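You operate a simulated robot arm through the tools that you are given. There is no shell and no other tool. Be economical: measure what you need, move in short steps, check, and stop when the job is done.

Carry out the task below with a simulated robot arm. There is one attempt and no reset: what you move stays moved.

TASK
Fit the black bracket by the blue turn knobs, the other by the yellow ones, and lock all four.
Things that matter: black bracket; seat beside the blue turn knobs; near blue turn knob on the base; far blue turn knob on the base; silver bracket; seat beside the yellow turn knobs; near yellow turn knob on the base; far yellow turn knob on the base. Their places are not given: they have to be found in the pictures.

It is judged by the outcome, as a careful person would: the job done as asked, and still so three seconds after it is handed in. It fails if anything else is knocked over, pushed out of place, dropped, spilled or broken.

THE ROBOT
A 6-joint arm with a two-finger parallel gripper, fixed in place. Base frame: the origin is at the foot of the arm, x ahead of it, y to its left, z up; the work surface is at about z = 0.795. Lengths are in m, angles in rad, forces in N, time in s.
With the tool pointing down near the work surface it reaches from about 0.26 to 0.68 m from the base axis. Its first joint turns from -1.152 to 1.152 rad. Payload 2.9 kg.
Tool frame: the origin (TCP) lies between the finger pads and is the grasp point; the fingertips stand 0.03 m ahead of it; z points along the fingers, y is the line along which they close. The gripper opens to 0.11 m. The fingers are 0.02 m wide and 0.01 m thick; the gripper's body (0.048 by 0.112 m) begins 0.055 m behind the TCP.
Orientation is that of the tool frame in the base frame, as [roll, pitch, yaw] about the fixed x, y, z axes, in that order (R = Rz(yaw) Ry(pitch) Rx(roll)). With the fingers straight down and closing along the base's y, the tool's x points along the base's -x, its y along +y and its z along -z.

THE INTERFACE
- The arm moves only by the tool apply_moves. Its argument "plan" is a list that holds one entry, the list of rows, each a list of 6 numbers: the shift along the base's x, y, z in units of 500 mm (1.0 is 500 mm), then the turn, a rotation vector about the base's x, y, z in units of 180 degrees (1.0 is 180 degrees). In form: [[[x, y, z, rx, ry, rz], ...]]. A call has 1 to 12 rows; each row is the pose to reach, as a shift and turn from the pose commanded when the call began. "claw" is the gripper command, from -1 (shut) to 1 (fully open), values between in proportion, set as the call begins (left out, the last holds). A call with a number of a shift or a turn outside -1 to 1 is refused whole. A row lasts 0.2 s, in which the tool goes at most 0.05 m and 0.15 rad; a call with a longer step from one row to the next is refused whole, and so is a gripper value outside its range. A pose out of reach is approached as far as the arm can. The call stops where the force on the tool passes 40 N (or 10 N more than at its start, if that is more) or the arm is blocked; 0.2 s more then pass. The fingers move at their own pace (about 0.108 m/s each) and stop on an object; they squeeze with about 31 N. The grip force told is the motor's: it shows also when the fingers shut on nothing. Time passes only in rows, and 0.2 s behind the last, so rows that repeat a pose let the fingers close. It gives the time, the measured TCP pose, the force on the tool (base axes), the opening and the grip force at its end, in the units of the frame above (readings bear some noise).
- Cameras (640 x 400 px; columns grow to the right, rows downward): "scene" is fixed at [0.0699, 0.4376, 1.3777]; the picture's right is [-0.79, -0.61, 0.00], its down [-0.33, 0.44, -0.83] and it looks along [0.51, -0.66, -0.55] (base axes); focal length 246 px, centre (320, 200). "wrist" rides on the gripper at [-0.036, 0, -0.057] in the tool frame; the picture's right is [0.00, -1.00, 0.00], its down [0.97, 0.00, -0.24] and it looks along [0.24, 0.00, 0.97] (tool axes); focal length 218 px, centre (320, 200).
- snapshot(camera): a new picture of that camera. No time passes.
- pixel_to_xyz(camera, pixels): for up to 12 pixels [column, row] of the newest picture of that camera ("zoom" is the newest enlarged one), the place [x, y, z] in the base frame of the surface seen there, good to about 0.002 m, but the place of the scene camera against the robot may be out by one fixed shift of up to 0.018 m in any direction. No time passes.
- close_up(camera, box): a new picture of the part [left, top, right, bottom] of that camera's present view, enlarged. No time passes.
- job_done(): hands the job in; it is judged then, once.

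Work in short steps. Measure before you move; look again where a grasp or a placing could have gone wrong, and mend it. You have 80 turns and 34 pictures in all, those below and enlarged ones among them. Open the gripper and draw the arm clear of the work before you hand the job in, unless the task says otherwise; then end with one line.

The tools are called by a JSON object that holds its "name" and its "arguments". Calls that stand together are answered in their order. apply_moves: Moves the arm, as the interface text tells. Its arguments: {"type":"object","properties":{"plan":{"type":"array","items":{"type":"array","items":{"type":"array","items":{"type":"number"}}}},"claw":{"type":"number"}},"required":["plan"]} The other tools are called the same way: snapshot (camera) takes a picture; pixel_to_xyz (camera, pixels) gives the place of the surface under pixels of a picture; close_up (camera, box) takes an enlarged picture of a part of a camera's view; job_done () hands the job in.

At the start:

```text
time_s: 0.0
tcp_pos: [0.3763, 0.194, 1.2631]
orientation: [3.14, -0.001, -3.141]
ft_force: [0.0, 0.0, -0.1]
opening: 0.1099
finger_force: 0.0
```

scene: 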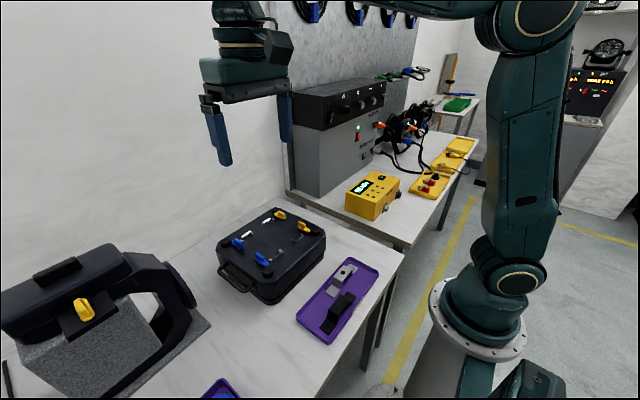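
wrist: 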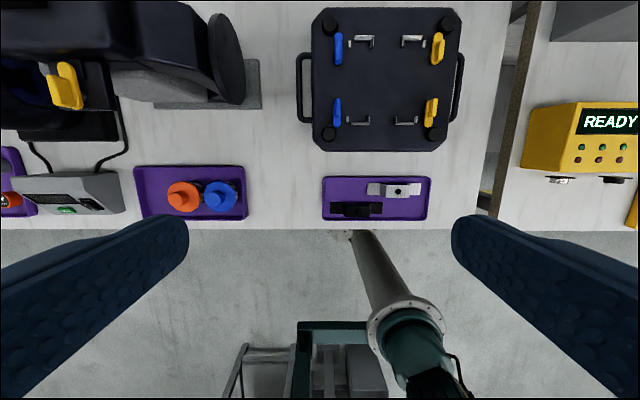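

The wrist view shows the base (310-460, 10-150) with blue knobs on the left and yellow on the right, and the tray with both brackets at (322-430, 177-220). I'll enlarge both.

{"name": "close_up", "arguments": {"camera": "wrist", "box": [290, 0, 470, 112]}}

{"name": "close_up", "arguments": {"camera": "scene", "box": [210, 195, 400, 350]}}

{"name": "close_up", "arguments": {"camera": "wrist", "box": [310, 160, 450, 230]}}

{"name": "pixel_to_xyz", "arguments": {"camera": "wrist", "pixels": [[338, 47], [337, 112], [437, 47], [431, 112], [362, 40], [411, 40], [359, 120], [406, 120], [345, 209], [370, 209], [380, 190], [410, 190]]}}

```text
3.56 times, centred on (380, 56) of wrist
```

zoom: 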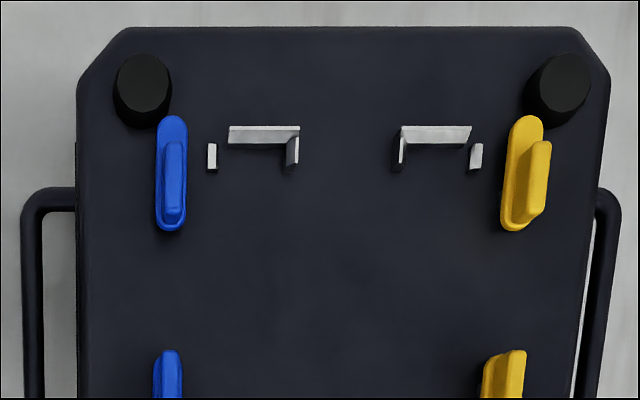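

```text
2.58 times, centred on (305, 272) of scene
```

zoom: 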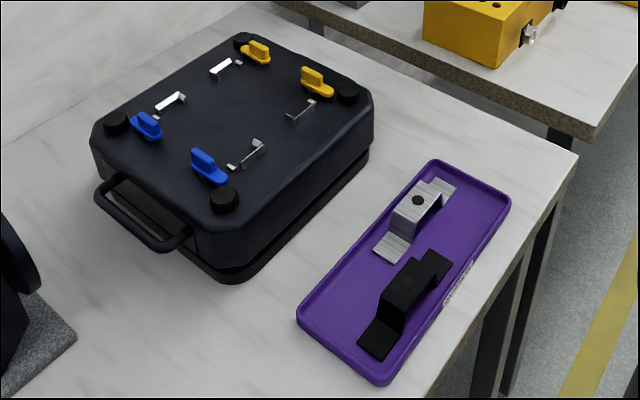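

```text
4.57 times, centred on (380, 195) of wrist
```

zoom: 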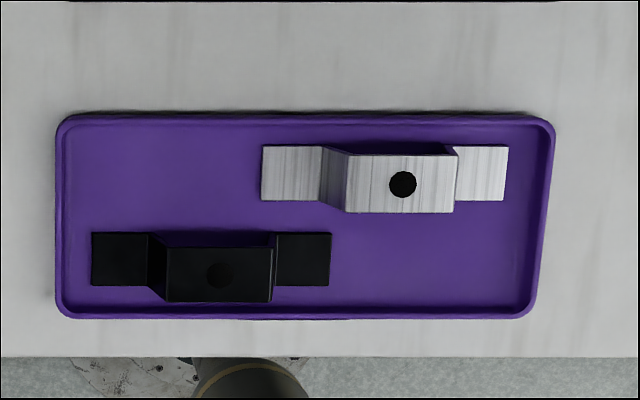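

```text
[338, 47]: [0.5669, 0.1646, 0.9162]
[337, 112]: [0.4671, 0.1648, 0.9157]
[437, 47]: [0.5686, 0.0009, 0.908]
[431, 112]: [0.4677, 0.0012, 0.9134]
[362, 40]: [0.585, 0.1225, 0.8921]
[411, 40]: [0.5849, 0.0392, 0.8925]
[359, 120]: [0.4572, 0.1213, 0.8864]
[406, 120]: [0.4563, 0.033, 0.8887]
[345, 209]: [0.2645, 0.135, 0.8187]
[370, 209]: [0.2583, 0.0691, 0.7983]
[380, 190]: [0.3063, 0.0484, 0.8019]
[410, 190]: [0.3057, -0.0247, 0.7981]
```

The brackets are hat shaped, and their seats have corner guides between the near and far knobs. I'll move over the base for a closer look.

{"name": "apply_moves", "arguments": {"plan": [[[0.0435, -0.0285, -0.06, 0, 0, 0], [0.087, -0.057, -0.12, 0, 0, 0], [0.1305, -0.0855, -0.18, 0, 0, 0], [0.174, -0.114, -0.24, 0, 0, 0], [0.2175, -0.1425, -0.3, 0, 0, 0], [0.261, -0.171, -0.36, 0, 0, 0], [0.3045, -0.1995, -0.42, 0, 0, 0], [0.348, -0.228, -0.486, 0, 0, 0]]]}}

{"name": "snapshot", "arguments": {"camera": "wrist"}}

```text
time_s: 1.8
tcp_pos: [0.5488, 0.0814, 1.0185]
orientation: [3.139, 0.001, 3.141]
ft_force: [0.5, -0.4, 0.0]
opening: 0.1101
finger_force: 0.1
```

```text
28 pictures are left
```

wrist: 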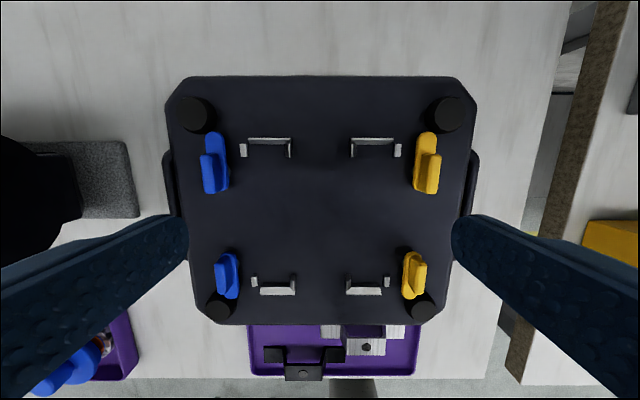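

{"name": "close_up", "arguments": {"camera": "wrist", "box": [190, 120, 310, 195]}}

{"name": "close_up", "arguments": {"camera": "wrist", "box": [190, 240, 310, 315]}}

{"name": "pixel_to_xyz", "arguments": {"camera": "wrist", "pixels": [[207, 165], [217, 143], [242, 150], [270, 140], [290, 148], [268, 160], [220, 275], [233, 265], [255, 281], [278, 290], [294, 282], [275, 270]]}}

{"name": "pixel_to_xyz", "arguments": {"camera": "wrist", "pixels": [[430, 142], [434, 168], [398, 150], [372, 140], [352, 148], [407, 270], [419, 270], [386, 281], [364, 290], [347, 282], [320, 200], [375, 160]]}}

```text
5.33 times, centred on (250, 158) of wrist
```

zoom: 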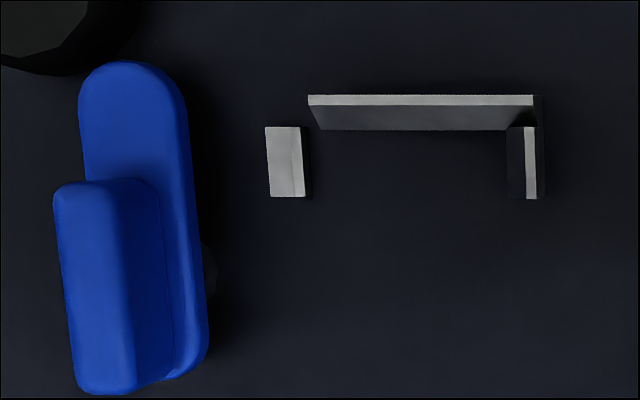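

```text
5.33 times, centred on (250, 278) of wrist
```

zoom: 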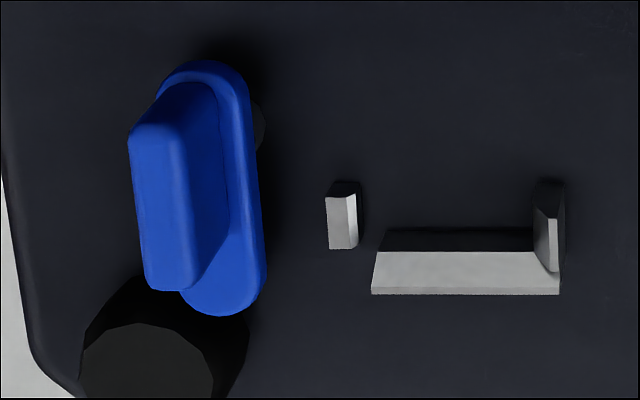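

```text
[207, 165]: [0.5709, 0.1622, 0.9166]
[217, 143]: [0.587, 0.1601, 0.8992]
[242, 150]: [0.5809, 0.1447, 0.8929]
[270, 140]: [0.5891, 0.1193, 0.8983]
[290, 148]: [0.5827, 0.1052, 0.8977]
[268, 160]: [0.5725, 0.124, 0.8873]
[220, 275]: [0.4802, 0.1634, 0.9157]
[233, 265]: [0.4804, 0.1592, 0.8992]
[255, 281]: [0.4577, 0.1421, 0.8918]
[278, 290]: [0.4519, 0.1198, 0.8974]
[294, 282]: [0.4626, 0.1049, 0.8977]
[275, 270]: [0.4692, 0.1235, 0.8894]
```

```text
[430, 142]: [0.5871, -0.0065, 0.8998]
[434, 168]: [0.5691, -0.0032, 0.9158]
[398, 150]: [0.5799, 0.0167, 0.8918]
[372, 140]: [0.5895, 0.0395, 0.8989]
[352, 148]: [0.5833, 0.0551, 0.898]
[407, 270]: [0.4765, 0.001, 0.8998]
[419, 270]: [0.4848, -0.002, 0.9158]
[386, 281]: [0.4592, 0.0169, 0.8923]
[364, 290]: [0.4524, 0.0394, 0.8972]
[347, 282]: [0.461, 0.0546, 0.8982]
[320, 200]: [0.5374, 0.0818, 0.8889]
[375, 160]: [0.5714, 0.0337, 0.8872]
```

The seats have end walls at x≈0.452/0.589 and side guides around y≈0.105-0.144 (blue) and 0.017-0.055 (yellow). The knob tongues point outward, so they swing open and must be turned 90° over the flanges. Next I turn the tool 90° and look at the tray up close.

{"name": "apply_moves", "arguments": {"plan": [[[-0.048, 0.002, 0, 0, 0, 0.0454], [-0.096, 0.004, 0, 0, 0, 0.0909], [-0.144, 0.006, 0, 0, 0, 0.1364], [-0.192, 0.008, 0, 0, 0, 0.1818], [-0.24, 0.01, 0, 0, 0, 0.2273], [-0.288, 0.012, 0, 0, 0, 0.2727], [-0.336, 0.014, -0.01, 0, 0, 0.3182], [-0.384, 0.016, -0.02, 0, 0, 0.3636], [-0.432, 0.018, -0.03, 0, 0, 0.4091], [-0.48, 0.02, -0.04, 0, 0, 0.4545], [-0.528, 0.022, -0.05, 0, 0, 0.5], [-0.528, 0.022, -0.05, 0, 0, 0.5]]]}}

{"name": "snapshot", "arguments": {"camera": "wrist"}}

```text
time_s: 4.4
tcp_pos: [0.2849, 0.0928, 0.9958]
orientation: [3.141, 0.0, -1.57]
ft_force: [-0.7, -0.2, 0.5]
opening: 0.1097
finger_force: 0.2
```

```text
25 pictures are left
```

wrist: 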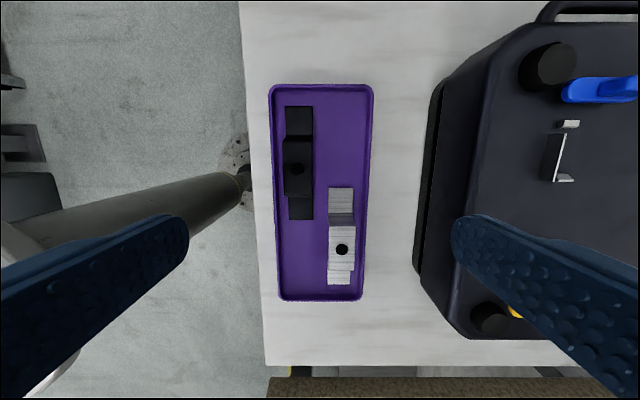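

{"name": "close_up", "arguments": {"camera": "wrist", "box": [220, 80, 420, 305]}}

{"name": "pixel_to_xyz", "arguments": {"camera": "wrist", "pixels": [[288, 110], [309, 110], [291, 216], [312, 216], [298, 168], [285, 168], [311, 168], [272, 200], [331, 192], [351, 192], [331, 281], [349, 281]]}}

{"name": "pixel_to_xyz", "arguments": {"camera": "wrist", "pixels": [[342, 258], [330, 258], [353, 258], [367, 200], [320, 200], [298, 145], [298, 190], [342, 230], [342, 266], [299, 108], [301, 218], [340, 284]]}}

```text
1.78 times, centred on (320, 192) of wrist
```

zoom: 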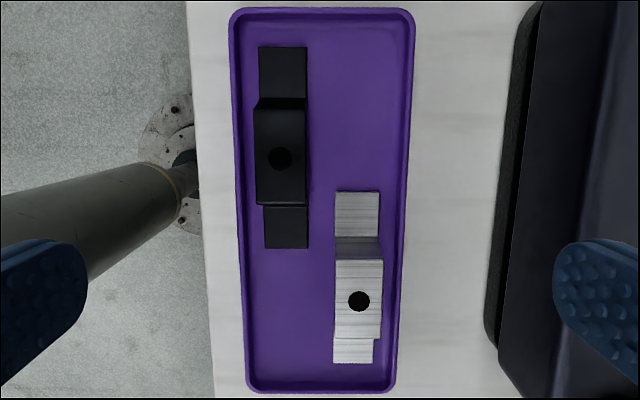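

```text
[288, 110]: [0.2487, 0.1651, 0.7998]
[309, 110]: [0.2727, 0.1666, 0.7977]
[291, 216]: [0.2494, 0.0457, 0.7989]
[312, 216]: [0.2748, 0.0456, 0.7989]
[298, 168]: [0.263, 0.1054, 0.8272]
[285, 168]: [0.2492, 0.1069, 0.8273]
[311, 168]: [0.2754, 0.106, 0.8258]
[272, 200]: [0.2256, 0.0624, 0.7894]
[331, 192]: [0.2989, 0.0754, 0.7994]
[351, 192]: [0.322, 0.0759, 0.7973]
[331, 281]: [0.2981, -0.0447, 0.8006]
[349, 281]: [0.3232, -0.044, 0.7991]
```

```text
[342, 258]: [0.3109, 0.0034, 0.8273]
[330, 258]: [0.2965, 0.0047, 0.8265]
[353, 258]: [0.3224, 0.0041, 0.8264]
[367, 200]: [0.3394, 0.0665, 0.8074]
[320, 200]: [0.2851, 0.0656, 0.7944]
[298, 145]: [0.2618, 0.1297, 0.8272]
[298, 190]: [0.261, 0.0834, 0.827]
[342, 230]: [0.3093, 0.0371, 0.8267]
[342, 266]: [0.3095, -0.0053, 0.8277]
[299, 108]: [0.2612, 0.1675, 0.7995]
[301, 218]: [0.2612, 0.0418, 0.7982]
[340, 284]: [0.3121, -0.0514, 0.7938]
```

Readings: black bracket centre (0.262, 0.1055), hat top z 0.827, width ≈0.028, length ≈0.129; silver centre (0.3095, 0.0145). I'll pre-open to 45 mm and descend over the black hat.

{"name": "apply_moves", "arguments": {"plan": [[[-0.0464, 0.0254, -0.04, 0, 0, 0], [-0.0464, 0.0254, -0.1, 0, 0, 0], [-0.0464, 0.0254, -0.16, 0, 0, 0], [-0.0464, 0.0254, -0.22, 0, 0, 0], [-0.0464, 0.0254, -0.26, 0, 0, 0], [-0.0464, 0.0254, -0.29, 0, 0, 0], [-0.0464, 0.0254, -0.3136, 0, 0, 0], [-0.0464, 0.0254, -0.3136, 0, 0, 0]]], "claw": -0.18}}

{"name": "snapshot", "arguments": {"camera": "wrist"}}

```text
time_s: 6.2
tcp_pos: [0.2601, 0.1041, 0.8383]
orientation: [3.141, -0.001, -1.57]
ft_force: [-0.9, -2.2, 17.9]
opening: 0.0455
finger_force: 0.6
```

```text
23 pictures are left
```

wrist: 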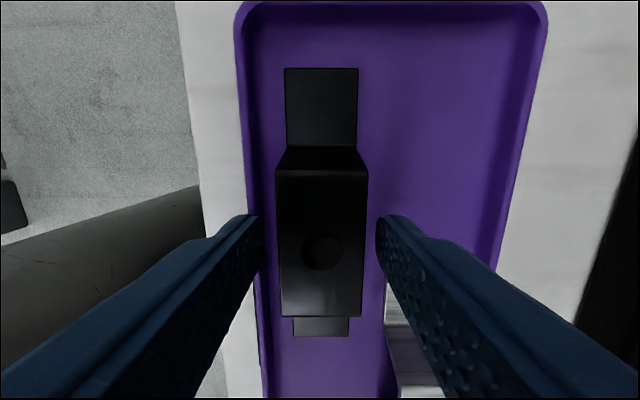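

A 17.9 N upward force suggests the left finger touches the tray rim. I raise 4 mm and then close.

{"name": "apply_moves", "arguments": {"plan": [[[0.002, 0, 0.01, 0, 0, 0], [0.002, 0, 0.01, 0, 0, 0]]]}}

{"name": "apply_moves", "arguments": {"plan": [[[0, 0, 0, 0, 0, 0], [0, 0, 0, 0, 0, 0], [0, 0, 0, 0, 0, 0]]], "claw": -1}}

```text
time_s: 6.8
tcp_pos: [0.2615, 0.1042, 0.8433]
orientation: [3.14, 0.001, -1.572]
ft_force: [-0.1, 0.7, 0.2]
opening: 0.045
finger_force: 0.0
```

```text
time_s: 7.6
tcp_pos: [0.2617, 0.1051, 0.8435]
orientation: [3.141, 0.0, -1.572]
ft_force: [-0.4, 0.6, -0.5]
opening: 0.0295
finger_force: 31.1
```

Black is gripped (opening 29.5 mm, 31 N). I lift it, then carry it over the blue seat while turning back 90°.

{"name": "apply_moves", "arguments": {"plan": [[[0, 0, 0.04, 0, 0, 0], [0, 0, 0.1, 0, 0, 0], [0, 0, 0.18, 0, 0, 0], [0, 0, 0.26, 0, 0, 0], [0, 0, 0.32, 0, 0, 0]]]}}

{"name": "apply_moves", "arguments": {"plan": [[[0.0471, 0.0038, 0, 0, 0, -0.0454], [0.0941, 0.0076, 0, 0, 0, -0.0909], [0.1412, 0.0115, 0, 0, 0, -0.1364], [0.1882, 0.0153, 0, 0, 0, -0.1818], [0.2353, 0.0191, 0, 0, 0, -0.2273], [0.2823, 0.0229, 0, 0, 0, -0.2727], [0.3294, 0.0267, 0, 0, 0, -0.3182], [0.3764, 0.0305, 0, 0, 0, -0.3636], [0.4235, 0.0344, 0, 0, 0, -0.4091], [0.4705, 0.0382, 0, 0, 0, -0.4545], [0.5176, 0.042, 0, 0, 0, -0.5], [0.5176, 0.042, 0, 0, 0, -0.5]]]}}

{"name": "snapshot", "arguments": {"camera": "wrist"}}

{"name": "snapshot", "arguments": {"camera": "scene"}}

```text
time_s: 8.8
tcp_pos: [0.2603, 0.1037, 1.0048]
orientation: [3.14, 0.0, -1.571]
ft_force: [0.2, -0.3, -2.1]
opening: 0.0295
finger_force: 31.2
```

```text
time_s: 11.4
tcp_pos: [0.523, 0.125, 1.0029]
orientation: [3.14, 0.0, 3.14]
ft_force: [-0.1, -0.6, -1.8]
opening: 0.0294
finger_force: 31.4
```

```text
22 pictures are left
```

wrist: 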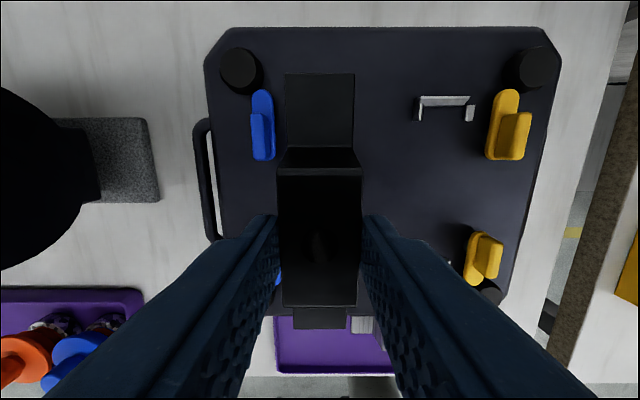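

```text
21 pictures are left
```

scene: 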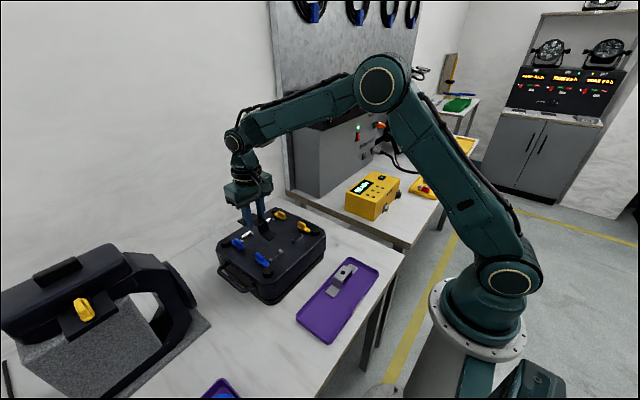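

I measure the held bracket's ends and compare with the seat references still visible.

{"name": "pixel_to_xyz", "arguments": {"camera": "wrist", "pixels": [[288, 76], [352, 76], [320, 74], [296, 327], [344, 327], [320, 327], [445, 98], [470, 113], [418, 108], [300, 200], [262, 145], [515, 145]]}}

{"name": "close_up", "arguments": {"camera": "wrist", "box": [400, 80, 540, 168]}}

```text
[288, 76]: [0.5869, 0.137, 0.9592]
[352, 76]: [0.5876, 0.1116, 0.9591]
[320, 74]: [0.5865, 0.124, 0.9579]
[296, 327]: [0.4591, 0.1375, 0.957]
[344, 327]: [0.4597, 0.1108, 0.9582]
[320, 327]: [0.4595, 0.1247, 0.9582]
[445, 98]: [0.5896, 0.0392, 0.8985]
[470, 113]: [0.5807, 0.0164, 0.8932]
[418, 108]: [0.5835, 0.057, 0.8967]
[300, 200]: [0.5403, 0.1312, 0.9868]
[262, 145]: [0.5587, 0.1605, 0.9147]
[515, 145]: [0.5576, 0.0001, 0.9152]
```

```text
4.55 times, centred on (470, 124) of wrist
```

zoom: 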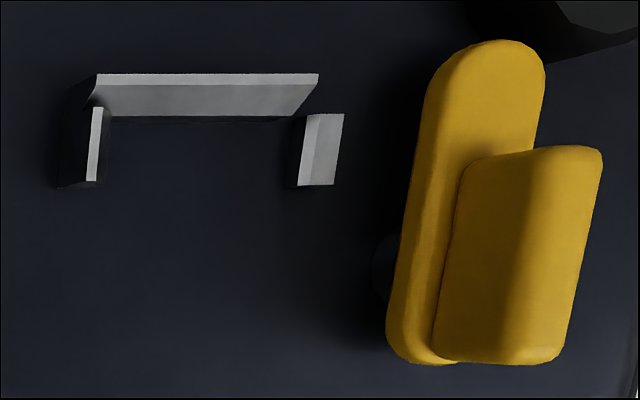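

The bracket spans x 0.459–0.587 with its centre at y 0.124; the seat centre is about (0.5205, 0.126). I correct and descend to just above the guides, then look.

{"name": "apply_moves", "arguments": {"plan": [[[-0.005, 0.004, 0, 0, 0, 0], [-0.005, 0.004, -0.05, 0, 0, 0], [-0.005, 0.004, -0.09, 0, 0, 0], [-0.005, 0.004, -0.102, 0, 0, 0], [-0.005, 0.004, -0.102, 0, 0, 0]]]}}

{"name": "close_up", "arguments": {"camera": "wrist", "box": [220, 0, 420, 125]}}

{"name": "close_up", "arguments": {"camera": "scene", "box": [210, 190, 340, 290]}}

```text
time_s: 12.6
tcp_pos: [0.5201, 0.1276, 0.9512]
orientation: [3.139, 0.001, -3.142]
ft_force: [-0.1, -0.1, -1.5]
opening: 0.0294
finger_force: 31.3
```

```text
3.20 times, centred on (320, 62) of wrist
```

zoom: 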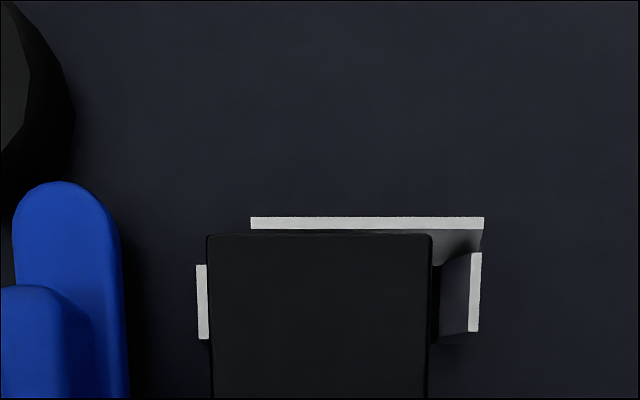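

```text
4.00 times, centred on (275, 240) of scene
```

zoom: 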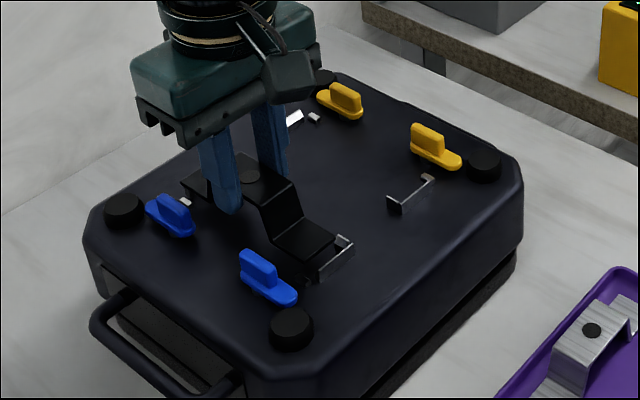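

The bracket sits about 2 mm too far toward the post (post outer edge at zoom col 197, right wall with gap). I shift y −2 mm, x −1.2 mm and lower it slowly.

{"name": "apply_moves", "arguments": {"plan": [[[-0.0024, -0.004, 0, 0, 0, 0], [-0.0024, -0.004, -0.008, 0, 0, 0], [-0.0024, -0.004, -0.014, 0, 0, 0], [-0.0024, -0.004, -0.02, 0, 0, 0], [-0.0024, -0.004, -0.025, 0, 0, 0], [-0.0024, -0.004, -0.027, 0, 0, 0]]]}}

{"name": "close_up", "arguments": {"camera": "wrist", "box": [220, 0, 420, 125]}}

```text
time_s: 14.0
tcp_pos: [0.5189, 0.1256, 0.9387]
orientation: [3.141, 0.0, 3.14]
ft_force: [-0.8, 0.0, -0.8]
opening: 0.0292
finger_force: 31.0
```

```text
3.20 times, centred on (320, 62) of wrist
```

zoom: 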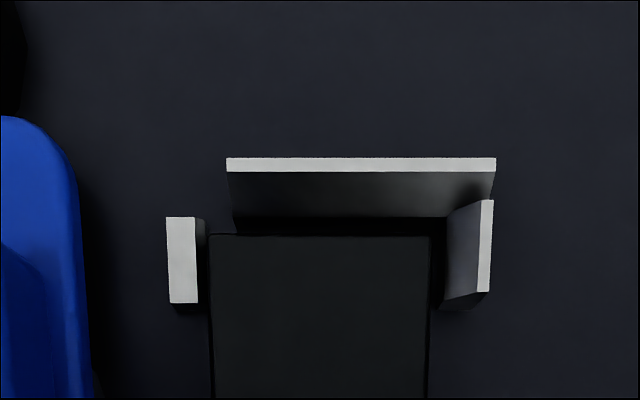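

It's inside the guides with no contact force. I lower it until it touches.

{"name": "apply_moves", "arguments": {"plan": [[[0.001, 0, -0.003, 0, 0, 0], [0.001, 0, -0.006, 0, 0, 0], [0.001, 0, -0.009, 0, 0, 0]]]}}

```text
time_s: 14.8
tcp_pos: [0.5187, 0.1253, 0.9348]
orientation: [3.141, 0.002, 3.141]
ft_force: [-3.5, -1.3, 15.8]
opening: 0.0294
finger_force: 31.1
```

Contact at 15.8 N, so it's seated. I release and rise.

{"name": "apply_moves", "arguments": {"plan": [[[0.001, 0, -0.007, 0, 0, 0], [0.001, 0, -0.007, 0, 0, 0], [0.001, 0, 0.04, 0, 0, 0], [0.001, 0, 0.12, 0, 0, 0], [-0.02, -0.06, 0.2, 0, 0, 0], [0.0, -0.1, 0.24, 0, 0, 0]]], "claw": -0.2}}

{"name": "snapshot", "arguments": {"camera": "wrist"}}

```text
refused: row 5 steps farther than a row can; nothing moved
```

```text
16 pictures are left
```

wrist: 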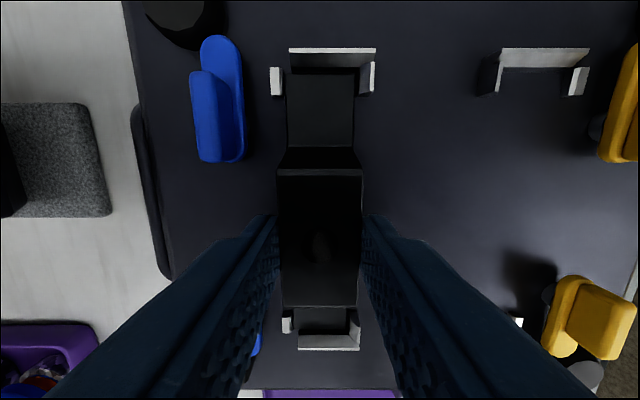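

It looks seated within both guide sets. I release and rise straight up.

{"name": "apply_moves", "arguments": {"plan": [[[0.0, 0, 0.003, 0, 0, 0], [0.0, 0, 0.003, 0, 0, 0], [0.0, 0, 0.04, 0, 0, 0], [0.0, 0, 0.12, 0, 0, 0], [0.0, 0, 0.2, 0, 0, 0], [0.0, 0.03, 0.24, 0, 0, 0]]], "claw": -0.2}}

{"name": "snapshot", "arguments": {"camera": "wrist"}}

```text
time_s: 16.2
tcp_pos: [0.5178, 0.1391, 1.0536]
orientation: [3.14, 0.0, 3.14]
ft_force: [0.4, 0.0, -0.4]
opening: 0.0441
finger_force: 0.1
```

```text
15 pictures are left
```

wrist: 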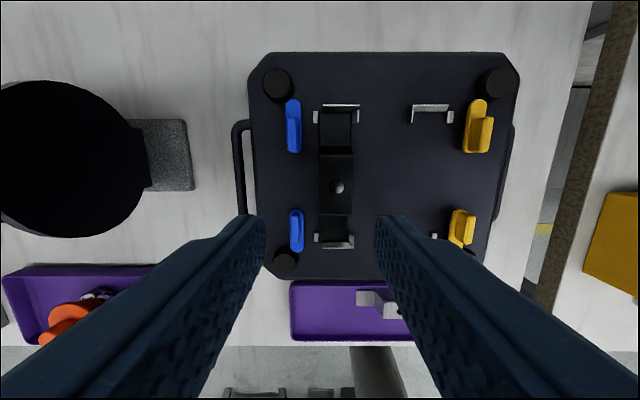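

{"name": "close_up", "arguments": {"camera": "wrist", "box": [270, 90, 370, 260]}}

{"name": "pixel_to_xyz", "arguments": {"camera": "wrist", "pixels": [[291, 101], [291, 125], [291, 137], [291, 149], [295, 212], [295, 222], [295, 232], [295, 244], [298, 252], [338, 125], [338, 230], [337, 185]]}}

```text
2.35 times, centred on (320, 175) of wrist
```

zoom: 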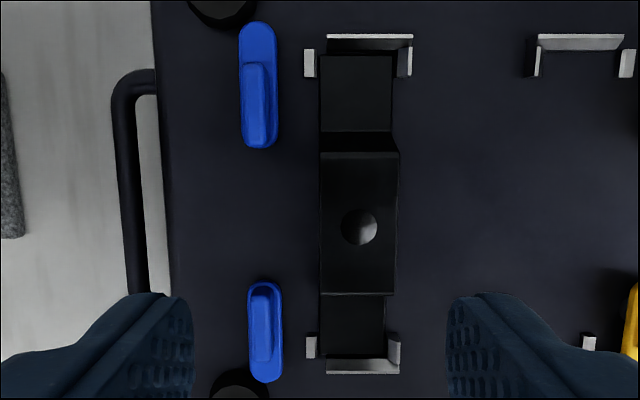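

```text
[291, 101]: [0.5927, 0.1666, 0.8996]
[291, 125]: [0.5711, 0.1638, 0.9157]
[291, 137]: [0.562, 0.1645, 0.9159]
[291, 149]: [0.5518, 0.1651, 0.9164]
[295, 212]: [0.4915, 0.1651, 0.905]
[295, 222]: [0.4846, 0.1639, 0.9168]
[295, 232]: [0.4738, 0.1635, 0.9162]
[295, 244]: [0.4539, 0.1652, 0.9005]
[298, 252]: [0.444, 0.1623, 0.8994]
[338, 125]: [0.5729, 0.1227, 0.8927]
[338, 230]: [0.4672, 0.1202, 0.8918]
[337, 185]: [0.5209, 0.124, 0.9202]
```

The black bracket is seated (flange tops z≈0.892). The far blue knob's pivot is under its handle centre at about (0.5645, 0.163), handle top z 0.916, with the tongue pointing +x. I descend onto the handle with a 24 mm opening.

{"name": "apply_moves", "arguments": {"plan": [[[0.05, 0.02, 0, 0, 0, 0], [0.093, 0.0456, -0.02, 0, 0, 0], [0.093, 0.0456, -0.1, 0, 0, 0], [0.093, 0.0456, -0.17, 0, 0, 0], [0.093, 0.0456, -0.21, 0, 0, 0], [0.093, 0.0456, -0.23, 0, 0, 0], [0.093, 0.0456, -0.243, 0, 0, 0], [0.093, 0.0456, -0.243, 0, 0, 0]]], "claw": -0.56}}

{"name": "snapshot", "arguments": {"camera": "wrist"}}

```text
time_s: 18.0
tcp_pos: [0.5648, 0.1656, 0.9321]
orientation: [3.139, 0.001, -3.14]
ft_force: [-0.2, -0.4, -0.5]
opening: 0.0241
finger_force: 0.1
```

```text
13 pictures are left
```

wrist: 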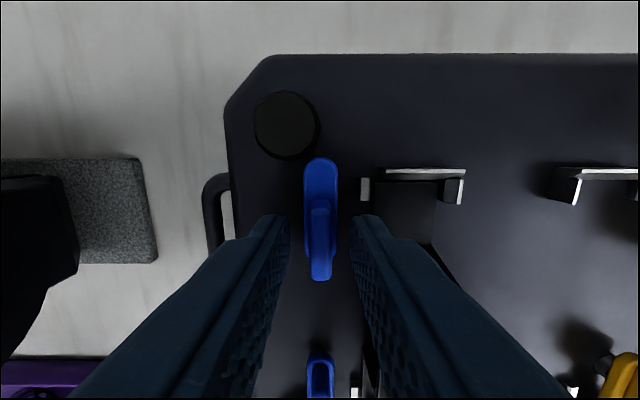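

The handle is centred between the fingers (col 320). I close and turn −90°.

{"name": "apply_moves", "arguments": {"plan": [[[0, 0, 0, 0, 0, 0], [0, 0, 0, 0, 0, 0]]], "claw": -1}}

{"name": "apply_moves", "arguments": {"plan": [[[0, 0, 0, 0, 0, -0.0454], [0, 0, 0, 0, 0, -0.0909], [0, 0, 0, 0, 0, -0.1364], [0, 0, 0, 0, 0, -0.1818], [0, 0, 0, 0, 0, -0.2273], [0, 0, 0, 0, 0, -0.2727], [0, 0, 0, 0, 0, -0.3182], [0, 0, 0, 0, 0, -0.3636], [0, 0, 0, 0, 0, -0.4091], [0, 0, 0, 0, 0, -0.4545], [0, 0, 0, 0, 0, -0.5], [0, 0, 0, 0, 0, -0.5]]]}}

{"name": "snapshot", "arguments": {"camera": "wrist"}}

```text
time_s: 18.6
tcp_pos: [0.5646, 0.163, 0.9332]
orientation: [3.14, 0.0, -3.141]
ft_force: [-0.5, -2.5, -0.9]
opening: 0.0089
finger_force: 45.3
```

```text
time_s: 21.2
tcp_pos: [0.5636, 0.1634, 0.9314]
orientation: [-3.138, 0.001, 1.569]
ft_force: [-20.9, 3.0, -1.3]
opening: 0.0089
finger_force: 44.4
```

```text
12 pictures are left
```

wrist: 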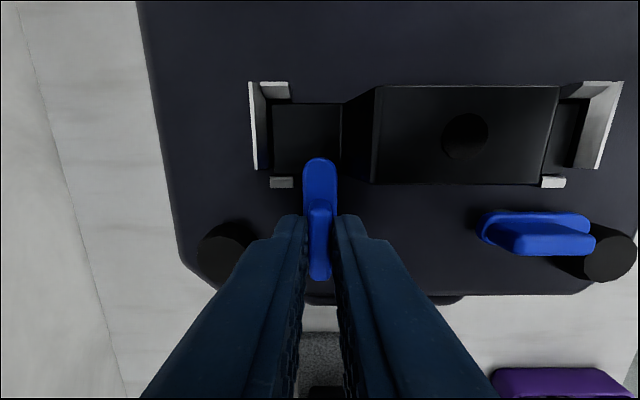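

The far blue tongue now lies over the bracket's flange. I release, rise, turn back and go over the near blue knob.

{"name": "apply_moves", "arguments": {"plan": [[[0, 0, 0, 0, 0, 0], [0, 0, 0.03, 0, 0, 0], [0, 0, 0.1, 0, 0, 0], [0, 0, 0.14, 0, 0, 0]]], "claw": -0.56}}

{"name": "apply_moves", "arguments": {"plan": [[[0, 0, 0, 0, 0, 0.0454], [-0.02, 0, 0, 0, 0, 0.0909], [-0.04, 0, 0, 0, 0, 0.1364], [-0.06, 0, 0, 0, 0, 0.1818], [-0.08, 0, 0, 0, 0, 0.2273], [-0.1, 0, 0, 0, 0, 0.2727], [-0.12, 0, 0, 0, 0, 0.3182], [-0.14, 0, 0, 0, 0, 0.3636], [-0.16, 0, 0, 0, 0, 0.4091], [-0.177, 0, 0, 0, 0, 0.4545], [-0.177, 0, 0, 0, 0, 0.5], [-0.177, 0, 0, 0, 0, 0.5]]]}}

{"name": "snapshot", "arguments": {"camera": "wrist"}}

```text
time_s: 22.2
tcp_pos: [0.565, 0.1647, 1.0014]
orientation: [3.141, -0.001, 1.571]
ft_force: [-0.2, -0.3, 0.5]
opening: 0.0242
finger_force: 0.1
```

```text
time_s: 24.8
tcp_pos: [0.4764, 0.1634, 1.0036]
orientation: [3.14, 0.0, -3.14]
ft_force: [-0.3, -0.7, -0.4]
opening: 0.0242
finger_force: 0.2
```

```text
11 pictures are left
```

wrist: 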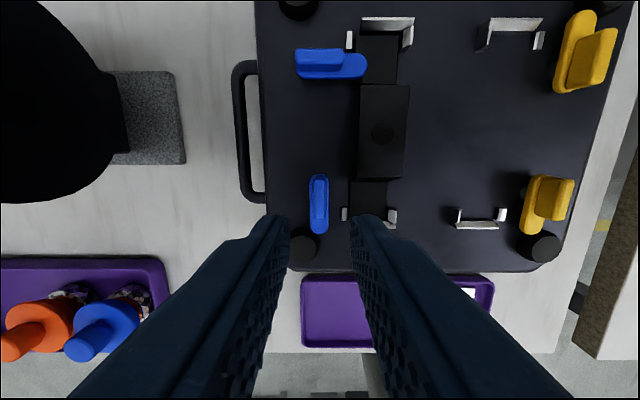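

The far blue tongue stays locked. The near blue handle lies straight ahead (cols 310–328). I descend, grip and turn +90°.

{"name": "apply_moves", "arguments": {"plan": [[[0, 0, -0.06, 0, 0, 0], [0, 0, -0.11, 0, 0, 0], [0, 0, -0.13, 0, 0, 0], [0, 0, -0.14, 0, 0, 0], [0, 0, -0.14, 0, 0, 0]]]}}

{"name": "apply_moves", "arguments": {"plan": [[[0, 0, 0, 0, 0, 0], [0, 0, 0, 0, 0, 0]]], "claw": -1}}

{"name": "apply_moves", "arguments": {"plan": [[[0, 0, 0, 0, 0, 0.0454], [0, 0, 0, 0, 0, 0.0909], [0, 0, 0, 0, 0, 0.1364], [0, 0, 0, 0, 0, 0.1818], [0, 0, 0, 0, 0, 0.2273], [0, 0, 0, 0, 0, 0.2727], [0, 0, 0, 0, 0, 0.3182], [0, 0, 0, 0, 0, 0.3636], [0, 0, 0, 0, 0, 0.4091], [0, 0, 0, 0, 0, 0.4545], [0, 0, 0, 0, 0, 0.5], [0, 0, 0, 0, 0, 0.5]]]}}

```text
time_s: 26.0
tcp_pos: [0.4758, 0.1623, 0.9332]
orientation: [3.141, 0.0, -3.141]
ft_force: [0.0, 0.8, 0.1]
opening: 0.0242
finger_force: 0.1
```

```text
time_s: 26.6
tcp_pos: [0.4768, 0.1631, 0.9335]
orientation: [3.14, 0.001, -3.139]
ft_force: [-0.1, 10.4, -4.1]
opening: 0.009
finger_force: 44.7
```

```text
time_s: 29.2
tcp_pos: [0.4764, 0.1651, 0.9335]
orientation: [3.139, 0.002, -1.565]
ft_force: [-6.8, 18.8, 3.1]
opening: 0.0089
finger_force: 44.8
```

The near blue is turned. I release, rise and travel above the silver bracket, keeping this yaw.

{"name": "apply_moves", "arguments": {"plan": [[[0, 0, 0, 0, 0, 0], [0, 0, 0.03, 0, 0, 0], [0, 0, 0.1, 0, 0, 0], [0, 0, 0.16, 0, 0, 0], [-0.06, -0.04, 0.16, 0, 0, 0], [-0.12, -0.09, 0.16, 0, 0, 0], [-0.18, -0.14, 0.16, 0, 0, 0], [-0.24, -0.19, 0.16, 0, 0, 0], [-0.29, -0.24, 0.1, 0, 0, 0], [-0.334, -0.28, 0.06, 0, 0, 0], [-0.334, -0.297, 0.02, 0, 0, 0], [-0.334, -0.297, 0.02, 0, 0, 0]]], "claw": -0.56}}

{"name": "snapshot", "arguments": {"camera": "wrist"}}

{"name": "pixel_to_xyz", "arguments": {"camera": "wrist", "pixels": [[320, 200], [300, 200], [340, 200], [320, 180], [320, 220], [320, 240], [320, 120], [320, 100]]}}

```text
time_s: 31.8
tcp_pos: [0.3089, 0.0142, 0.9418]
orientation: [-3.142, -0.001, -1.57]
ft_force: [0.2, -1.3, -0.4]
opening: 0.0243
finger_force: 0.1
```

```text
10 pictures are left
```

wrist: 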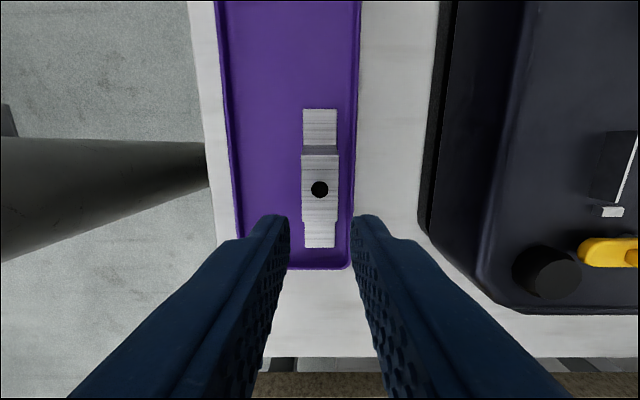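

```text
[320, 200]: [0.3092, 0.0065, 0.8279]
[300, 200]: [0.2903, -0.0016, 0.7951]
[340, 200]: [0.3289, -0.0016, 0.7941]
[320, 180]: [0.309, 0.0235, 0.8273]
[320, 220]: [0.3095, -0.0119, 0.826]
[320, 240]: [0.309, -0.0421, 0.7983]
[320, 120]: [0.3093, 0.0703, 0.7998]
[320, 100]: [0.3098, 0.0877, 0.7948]
```

The hole is at (320, 189), so the alignment is right. I open to 40 mm and descend to the same height as before.

{"name": "apply_moves", "arguments": {"plan": [[[0, 0.002, -0.01, 0, 0, 0], [0, 0.002, -0.06, 0, 0, 0], [0, 0.002, -0.12, 0, 0, 0], [0, 0.002, -0.16, 0, 0, 0], [0, 0.002, -0.185, 0, 0, 0], [0, 0.002, -0.196, 0, 0, 0], [0, 0.002, -0.196, 0, 0, 0]]], "claw": -0.27}}

{"name": "apply_moves", "arguments": {"plan": [[[0, 0, 0, 0, 0, 0], [0, 0, 0, 0, 0, 0], [0, 0, 0, 0, 0, 0]]], "claw": -1}}

```text
time_s: 33.4
tcp_pos: [0.3096, 0.0144, 0.8445]
orientation: [3.14, 0.001, -1.571]
ft_force: [-0.1, -0.4, 0.4]
opening: 0.0404
finger_force: 0.0
```

```text
time_s: 34.2
tcp_pos: [0.3094, 0.015, 0.8449]
orientation: [3.141, 0.0, -1.57]
ft_force: [0.1, 0.2, 0.1]
opening: 0.0295
finger_force: 30.7
```

Silver is gripped. I lift and carry it over the yellow seat, target TCP ≈ (0.519, 0.0345).

{"name": "apply_moves", "arguments": {"plan": [[[0, 0, 0.04, 0, 0, 0], [0, 0, 0.1, 0, 0, 0], [0, 0, 0.18, 0, 0, 0], [0, 0, 0.26, 0, 0, 0], [0, 0, 0.32, 0, 0, 0]]]}}

{"name": "apply_moves", "arguments": {"plan": [[[0.038, 0.004, 0, 0, 0, -0.0454], [0.076, 0.008, 0, 0, 0, -0.0909], [0.114, 0.012, 0, 0, 0, -0.1364], [0.152, 0.016, 0, 0, 0, -0.1818], [0.19, 0.02, 0, 0, 0, -0.2273], [0.228, 0.024, 0, 0, 0, -0.2727], [0.266, 0.028, 0, 0, 0, -0.3182], [0.304, 0.031, 0, 0, 0, -0.3636], [0.342, 0.034, 0, 0, 0, -0.4091], [0.38, 0.037, 0, 0, 0, -0.4545], [0.419, 0.04, 0, 0, 0, -0.5], [0.419, 0.04, -0.06, 0, 0, -0.5]]]}}

{"name": "snapshot", "arguments": {"camera": "wrist"}}

{"name": "pixel_to_xyz", "arguments": {"camera": "wrist", "pixels": [[288, 78], [352, 78], [320, 74], [296, 327], [344, 327], [320, 327]]}}

```text
time_s: 35.4
tcp_pos: [0.3096, 0.0157, 1.0052]
orientation: [3.14, 0.0, -1.57]
ft_force: [0.4, 0.1, -1.2]
opening: 0.0295
finger_force: 30.9
```

```text
time_s: 38.0
tcp_pos: [0.5175, 0.0345, 0.9737]
orientation: [3.14, -0.001, 3.14]
ft_force: [1.1, 0.2, -1.2]
opening: 0.0295
finger_force: 30.8
```

```text
9 pictures are left
```

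wrist: 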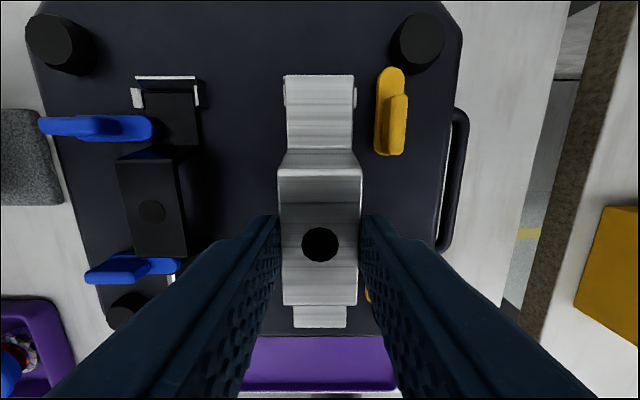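

```text
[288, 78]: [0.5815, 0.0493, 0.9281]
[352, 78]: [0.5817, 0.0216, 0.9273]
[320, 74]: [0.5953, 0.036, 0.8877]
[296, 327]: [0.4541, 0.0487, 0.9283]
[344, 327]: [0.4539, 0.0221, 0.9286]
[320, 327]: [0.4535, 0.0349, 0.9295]
```

The bracket spans x≈0.4535–0.583. I shift x +1.5 mm, y −0.5 mm, lower to just above the guides and check.

{"name": "apply_moves", "arguments": {"plan": [[[0.003, -0.001, -0.01, 0, 0, 0], [0.003, -0.001, -0.03, 0, 0, 0], [0.003, -0.001, -0.045, 0, 0, 0], [0.003, -0.001, -0.045, 0, 0, 0]]]}}

{"name": "close_up", "arguments": {"camera": "wrist", "box": [220, 0, 420, 125]}}

```text
time_s: 39.0
tcp_pos: [0.5201, 0.0342, 0.9515]
orientation: [3.14, 0.0, -3.141]
ft_force: [-0.9, 0.0, -1.9]
opening: 0.0292
finger_force: 31.6
```

```text
3.20 times, centred on (320, 62) of wrist
```

zoom: 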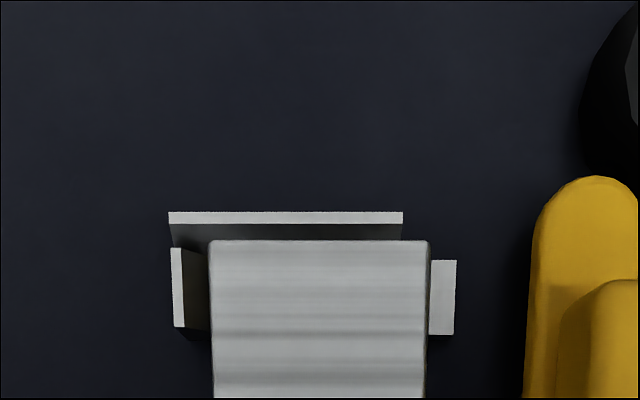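

It's centred (post outer edge 20.7 mm from TCP, as expected). I nudge x +0.5 mm and lower until contact.

{"name": "apply_moves", "arguments": {"plan": [[[0.001, 0, 0, 0, 0, 0], [0.001, 0, -0.008, 0, 0, 0], [0.001, 0, -0.015, 0, 0, 0], [0.001, 0, -0.021, 0, 0, 0], [0.001, 0, -0.026, 0, 0, 0], [0.001, 0, -0.029, 0, 0, 0], [0.001, 0, -0.032, 0, 0, 0]]]}}

```text
time_s: 40.6
tcp_pos: [0.5217, 0.0348, 0.9373]
orientation: [3.141, 0.0, -3.14]
ft_force: [-3.2, 2.4, 11.6]
opening: 0.0297
finger_force: 31.6
```

Contact at z≈0.937, matching the expected seated height. I release, rise and look.

{"name": "apply_moves", "arguments": {"plan": [[[0.0, 0, 0.003, 0, 0, 0], [0.0, 0, 0.003, 0, 0, 0], [0.0, 0, 0.04, 0, 0, 0], [0.0, 0, 0.12, 0, 0, 0], [0.0, 0, 0.2, 0, 0, 0], [0.0, -0.03, 0.24, 0, 0, 0]]], "claw": -0.2}}

{"name": "snapshot", "arguments": {"camera": "wrist"}}

{"name": "pixel_to_xyz", "arguments": {"camera": "wrist", "pixels": [[300, 125], [300, 230], [302, 185], [349, 130], [345, 225]]}}

```text
time_s: 42.0
tcp_pos: [0.5204, 0.021, 1.0564]
orientation: [3.141, -0.002, -3.14]
ft_force: [0.6, -1.1, 0.6]
opening: 0.0442
finger_force: 0.0
```

```text
7 pictures are left
```

wrist: 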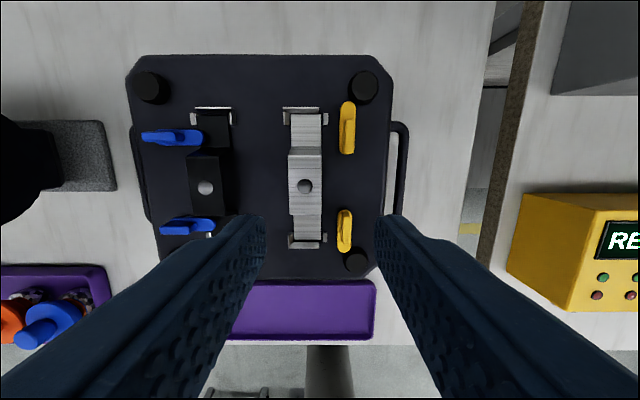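

```text
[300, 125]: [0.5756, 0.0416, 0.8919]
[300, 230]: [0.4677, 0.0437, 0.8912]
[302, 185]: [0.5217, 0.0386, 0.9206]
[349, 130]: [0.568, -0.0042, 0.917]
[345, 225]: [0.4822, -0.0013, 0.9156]
```

Silver is seated flat (flanges z 0.891–0.892). I descend onto the far yellow handle at ≈(0.5645, −0.0033).

{"name": "apply_moves", "arguments": {"plan": [[[0.05, -0.02, 0, 0, 0, 0], [0.088, -0.047, -0.02, 0, 0, 0], [0.088, -0.047, -0.1, 0, 0, 0], [0.088, -0.047, -0.17, 0, 0, 0], [0.088, -0.047, -0.21, 0, 0, 0], [0.088, -0.047, -0.23, 0, 0, 0], [0.088, -0.047, -0.246, 0, 0, 0], [0.088, -0.047, -0.246, 0, 0, 0]]], "claw": -0.56}}

{"name": "snapshot", "arguments": {"camera": "wrist"}}

```text
time_s: 43.8
tcp_pos: [0.5634, -0.0024, 0.9344]
orientation: [3.138, 0.001, 3.141]
ft_force: [0.3, -0.1, -0.5]
opening: 0.0241
finger_force: 0.1
```

```text
6 pictures are left
```

wrist: 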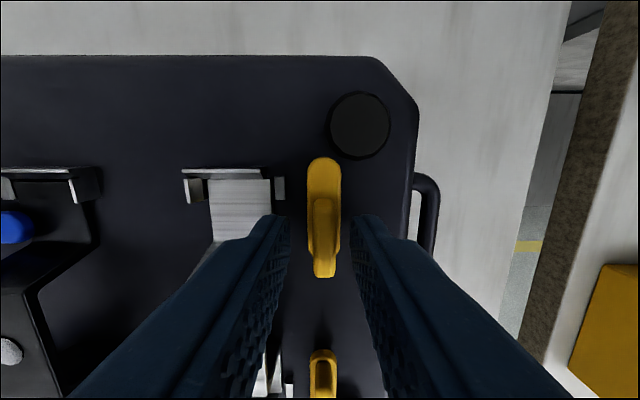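

The handle is about 1 mm to the right (col 324). I shift y −1.2 mm, close and turn +90°.

{"name": "apply_moves", "arguments": {"plan": [[[0, -0.0024, 0, 0, 0, 0], [0, -0.0024, 0, 0, 0, 0]]]}}

{"name": "apply_moves", "arguments": {"plan": [[[0, 0, 0, 0, 0, 0], [0, 0, 0, 0, 0, 0]]], "claw": -1}}

{"name": "apply_moves", "arguments": {"plan": [[[0, 0, 0, 0, 0, 0.0454], [0, 0, 0, 0, 0, 0.0909], [0, 0, 0, 0, 0, 0.1364], [0, 0, 0, 0, 0, 0.1818], [0, 0, 0, 0, 0, 0.2273], [0, 0, 0, 0, 0, 0.2727], [0, 0, 0, 0, 0, 0.3182], [0, 0, 0, 0, 0, 0.3636], [0, 0, 0, 0, 0, 0.4091], [0, 0, 0, 0, 0, 0.4545], [0, 0, 0, 0, 0, 0.5], [0, 0, 0, 0, 0, 0.5]]]}}

```text
time_s: 44.4
tcp_pos: [0.5644, -0.0035, 0.9331]
orientation: [3.14, 0.0, 3.141]
ft_force: [-1.1, 0.0, -0.3]
opening: 0.0243
finger_force: 0.2
```

```text
time_s: 45.0
tcp_pos: [0.5637, -0.0036, 0.9343]
orientation: [-3.141, -0.002, -3.141]
ft_force: [-0.8, -2.0, -0.5]
opening: 0.0088
finger_force: 45.1
```

```text
time_s: 47.6
tcp_pos: [0.564, -0.0034, 0.9332]
orientation: [3.139, 0.0, -1.568]
ft_force: [-14.7, 14.8, 12.1]
opening: 0.0091
finger_force: 45.2
```

The far yellow is turned. I release, rise, turn back and go over the near yellow at x≈0.476.

{"name": "apply_moves", "arguments": {"plan": [[[0, 0, 0, 0, 0, 0], [0, 0, 0.03, 0, 0, 0], [0, 0, 0.1, 0, 0, 0], [0, 0, 0.14, 0, 0, 0]]], "claw": -0.56}}

{"name": "apply_moves", "arguments": {"plan": [[[0, 0, 0, 0, 0, -0.0454], [-0.02, 0, 0, 0, 0, -0.0909], [-0.04, 0, 0, 0, 0, -0.1364], [-0.06, 0, 0, 0, 0, -0.1818], [-0.08, 0, 0, 0, 0, -0.2273], [-0.1, 0, 0, 0, 0, -0.2727], [-0.12, 0, 0, 0, 0, -0.3182], [-0.14, 0, 0, 0, 0, -0.3636], [-0.16, 0, 0, 0, 0, -0.4091], [-0.176, 0, 0, 0, 0, -0.4545], [-0.176, 0, 0, 0, 0, -0.5], [-0.176, 0, 0, 0, 0, -0.5]]]}}

{"name": "snapshot", "arguments": {"camera": "wrist"}}

```text
time_s: 48.6
tcp_pos: [0.5638, -0.005, 1.0039]
orientation: [-3.141, 0.0, -1.571]
ft_force: [-0.4, 0.5, -0.4]
opening: 0.0243
finger_force: 0.1
```

```text
time_s: 51.2
tcp_pos: [0.4772, -0.0037, 1.003]
orientation: [3.141, -0.001, 3.141]
ft_force: [0.8, -0.4, -0.3]
opening: 0.0239
finger_force: 0.0
```

```text
5 pictures are left
```

wrist: 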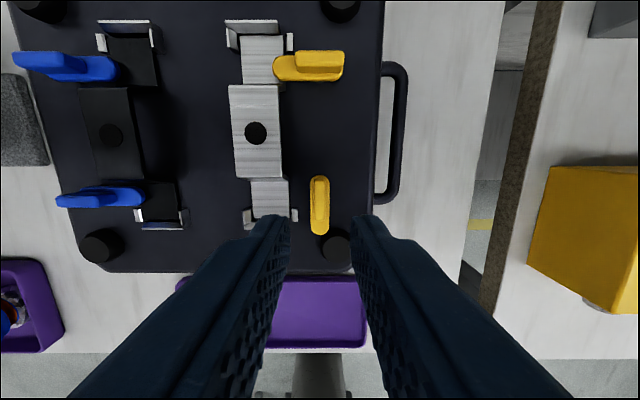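

Three knobs are over the flanges, and the near yellow is centred (col 319). I descend, grip and turn −90°.

{"name": "apply_moves", "arguments": {"plan": [[[0, 0, -0.06, 0, 0, 0], [0, 0, -0.11, 0, 0, 0], [0, 0, -0.13, 0, 0, 0], [0, 0, -0.14, 0, 0, 0], [0, 0, -0.14, 0, 0, 0]]]}}

{"name": "apply_moves", "arguments": {"plan": [[[0, 0, 0, 0, 0, 0], [0, 0, 0, 0, 0, 0]]], "claw": -1}}

{"name": "apply_moves", "arguments": {"plan": [[[0, 0, 0, 0, 0, -0.0454], [0, 0, 0, 0, 0, -0.0909], [0, 0, 0, 0, 0, -0.1364], [0, 0, 0, 0, 0, -0.1818], [0, 0, 0, 0, 0, -0.2273], [0, 0, 0, 0, 0, -0.2727], [0, 0, 0, 0, 0, -0.3182], [0, 0, 0, 0, 0, -0.3636], [0, 0, 0, 0, 0, -0.4091], [0, 0, 0, 0, 0, -0.4545], [0, 0, 0, 0, 0, -0.5], [0, 0, 0, 0, 0, -0.5]]]}}

{"name": "apply_moves", "arguments": {"plan": [[[0, 0, 0, 0, 0, 0], [0, 0, 0.03, 0, 0, 0], [0, 0, 0.1, 0, 0, 0], [0, 0.04, 0.18, 0, 0, 0], [0, 0.1, 0.25, 0, 0, 0], [0, 0.14, 0.32, 0, 0, 0]]], "claw": -0.56}}

```text
time_s: 52.4
tcp_pos: [0.4768, -0.005, 0.9341]
orientation: [3.139, -0.003, -3.141]
ft_force: [-0.2, 0.4, -0.3]
opening: 0.0242
finger_force: 0.1
```

```text
time_s: 53.0
tcp_pos: [0.4766, -0.0041, 0.9344]
orientation: [3.139, -0.002, 3.141]
ft_force: [-1.1, 0.3, -3.3]
opening: 0.0087
finger_force: 45.3
```

```text
time_s: 55.6
tcp_pos: [0.475, -0.0046, 0.9327]
orientation: [-3.14, -0.002, 1.57]
ft_force: [-16.1, 10.3, 18.8]
opening: 0.0088
finger_force: 44.9
```

```text
time_s: 57.0
tcp_pos: [0.4767, 0.0655, 1.0962]
orientation: [3.141, 0.0, 1.571]
ft_force: [0.5, 0.9, -0.1]
opening: 0.0242
finger_force: 0.0
```

All four should be turned; I check from above.

{"name": "snapshot", "arguments": {"camera": "wrist"}}

{"name": "close_up", "arguments": {"camera": "scene", "box": [210, 190, 340, 290]}}

```text
4 pictures are left
```

wrist: 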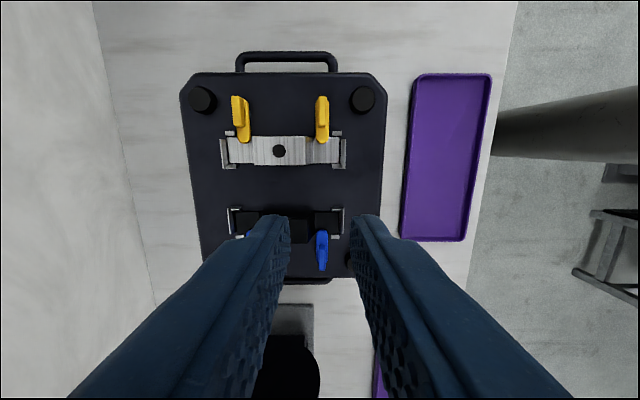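

```text
4.00 times, centred on (275, 240) of scene
```

zoom: 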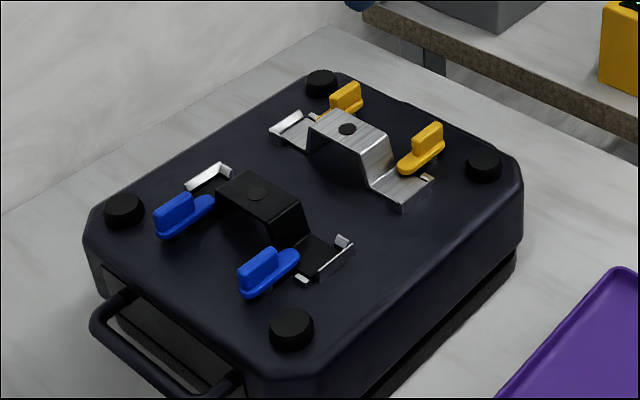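

Both brackets are in place and all tongues look turned in. I open, draw the arm up, and take one straight-down look to check the knob angles.

{"name": "apply_moves", "arguments": {"plan": [[[0.03, -0.02, 0.07, 0, 0, 0], [0.06, -0.04, 0.12, 0, 0, 0], [0.087, 0.0, 0.15, 0, 0, 0], [0.087, 0.06, 0.15, 0, 0, 0], [0.087, 0.1, 0.15, 0, 0, 0], [0.087, 0.1, 0.15, 0, 0, 0]]], "claw": 1}}

{"name": "close_up", "arguments": {"camera": "wrist", "box": [210, 90, 430, 230]}}

```text
time_s: 58.4
tcp_pos: [0.5206, 0.115, 1.1699]
orientation: [-3.14, 0.001, 1.571]
ft_force: [-0.5, 0.3, 0.0]
opening: 0.11
finger_force: 0.1
```

```text
2.86 times, centred on (320, 160) of wrist
```

zoom: 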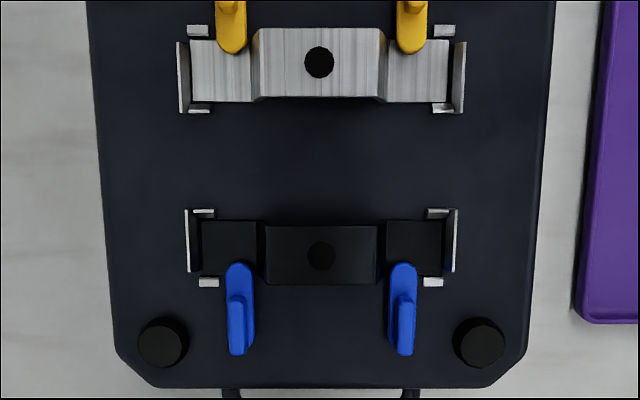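

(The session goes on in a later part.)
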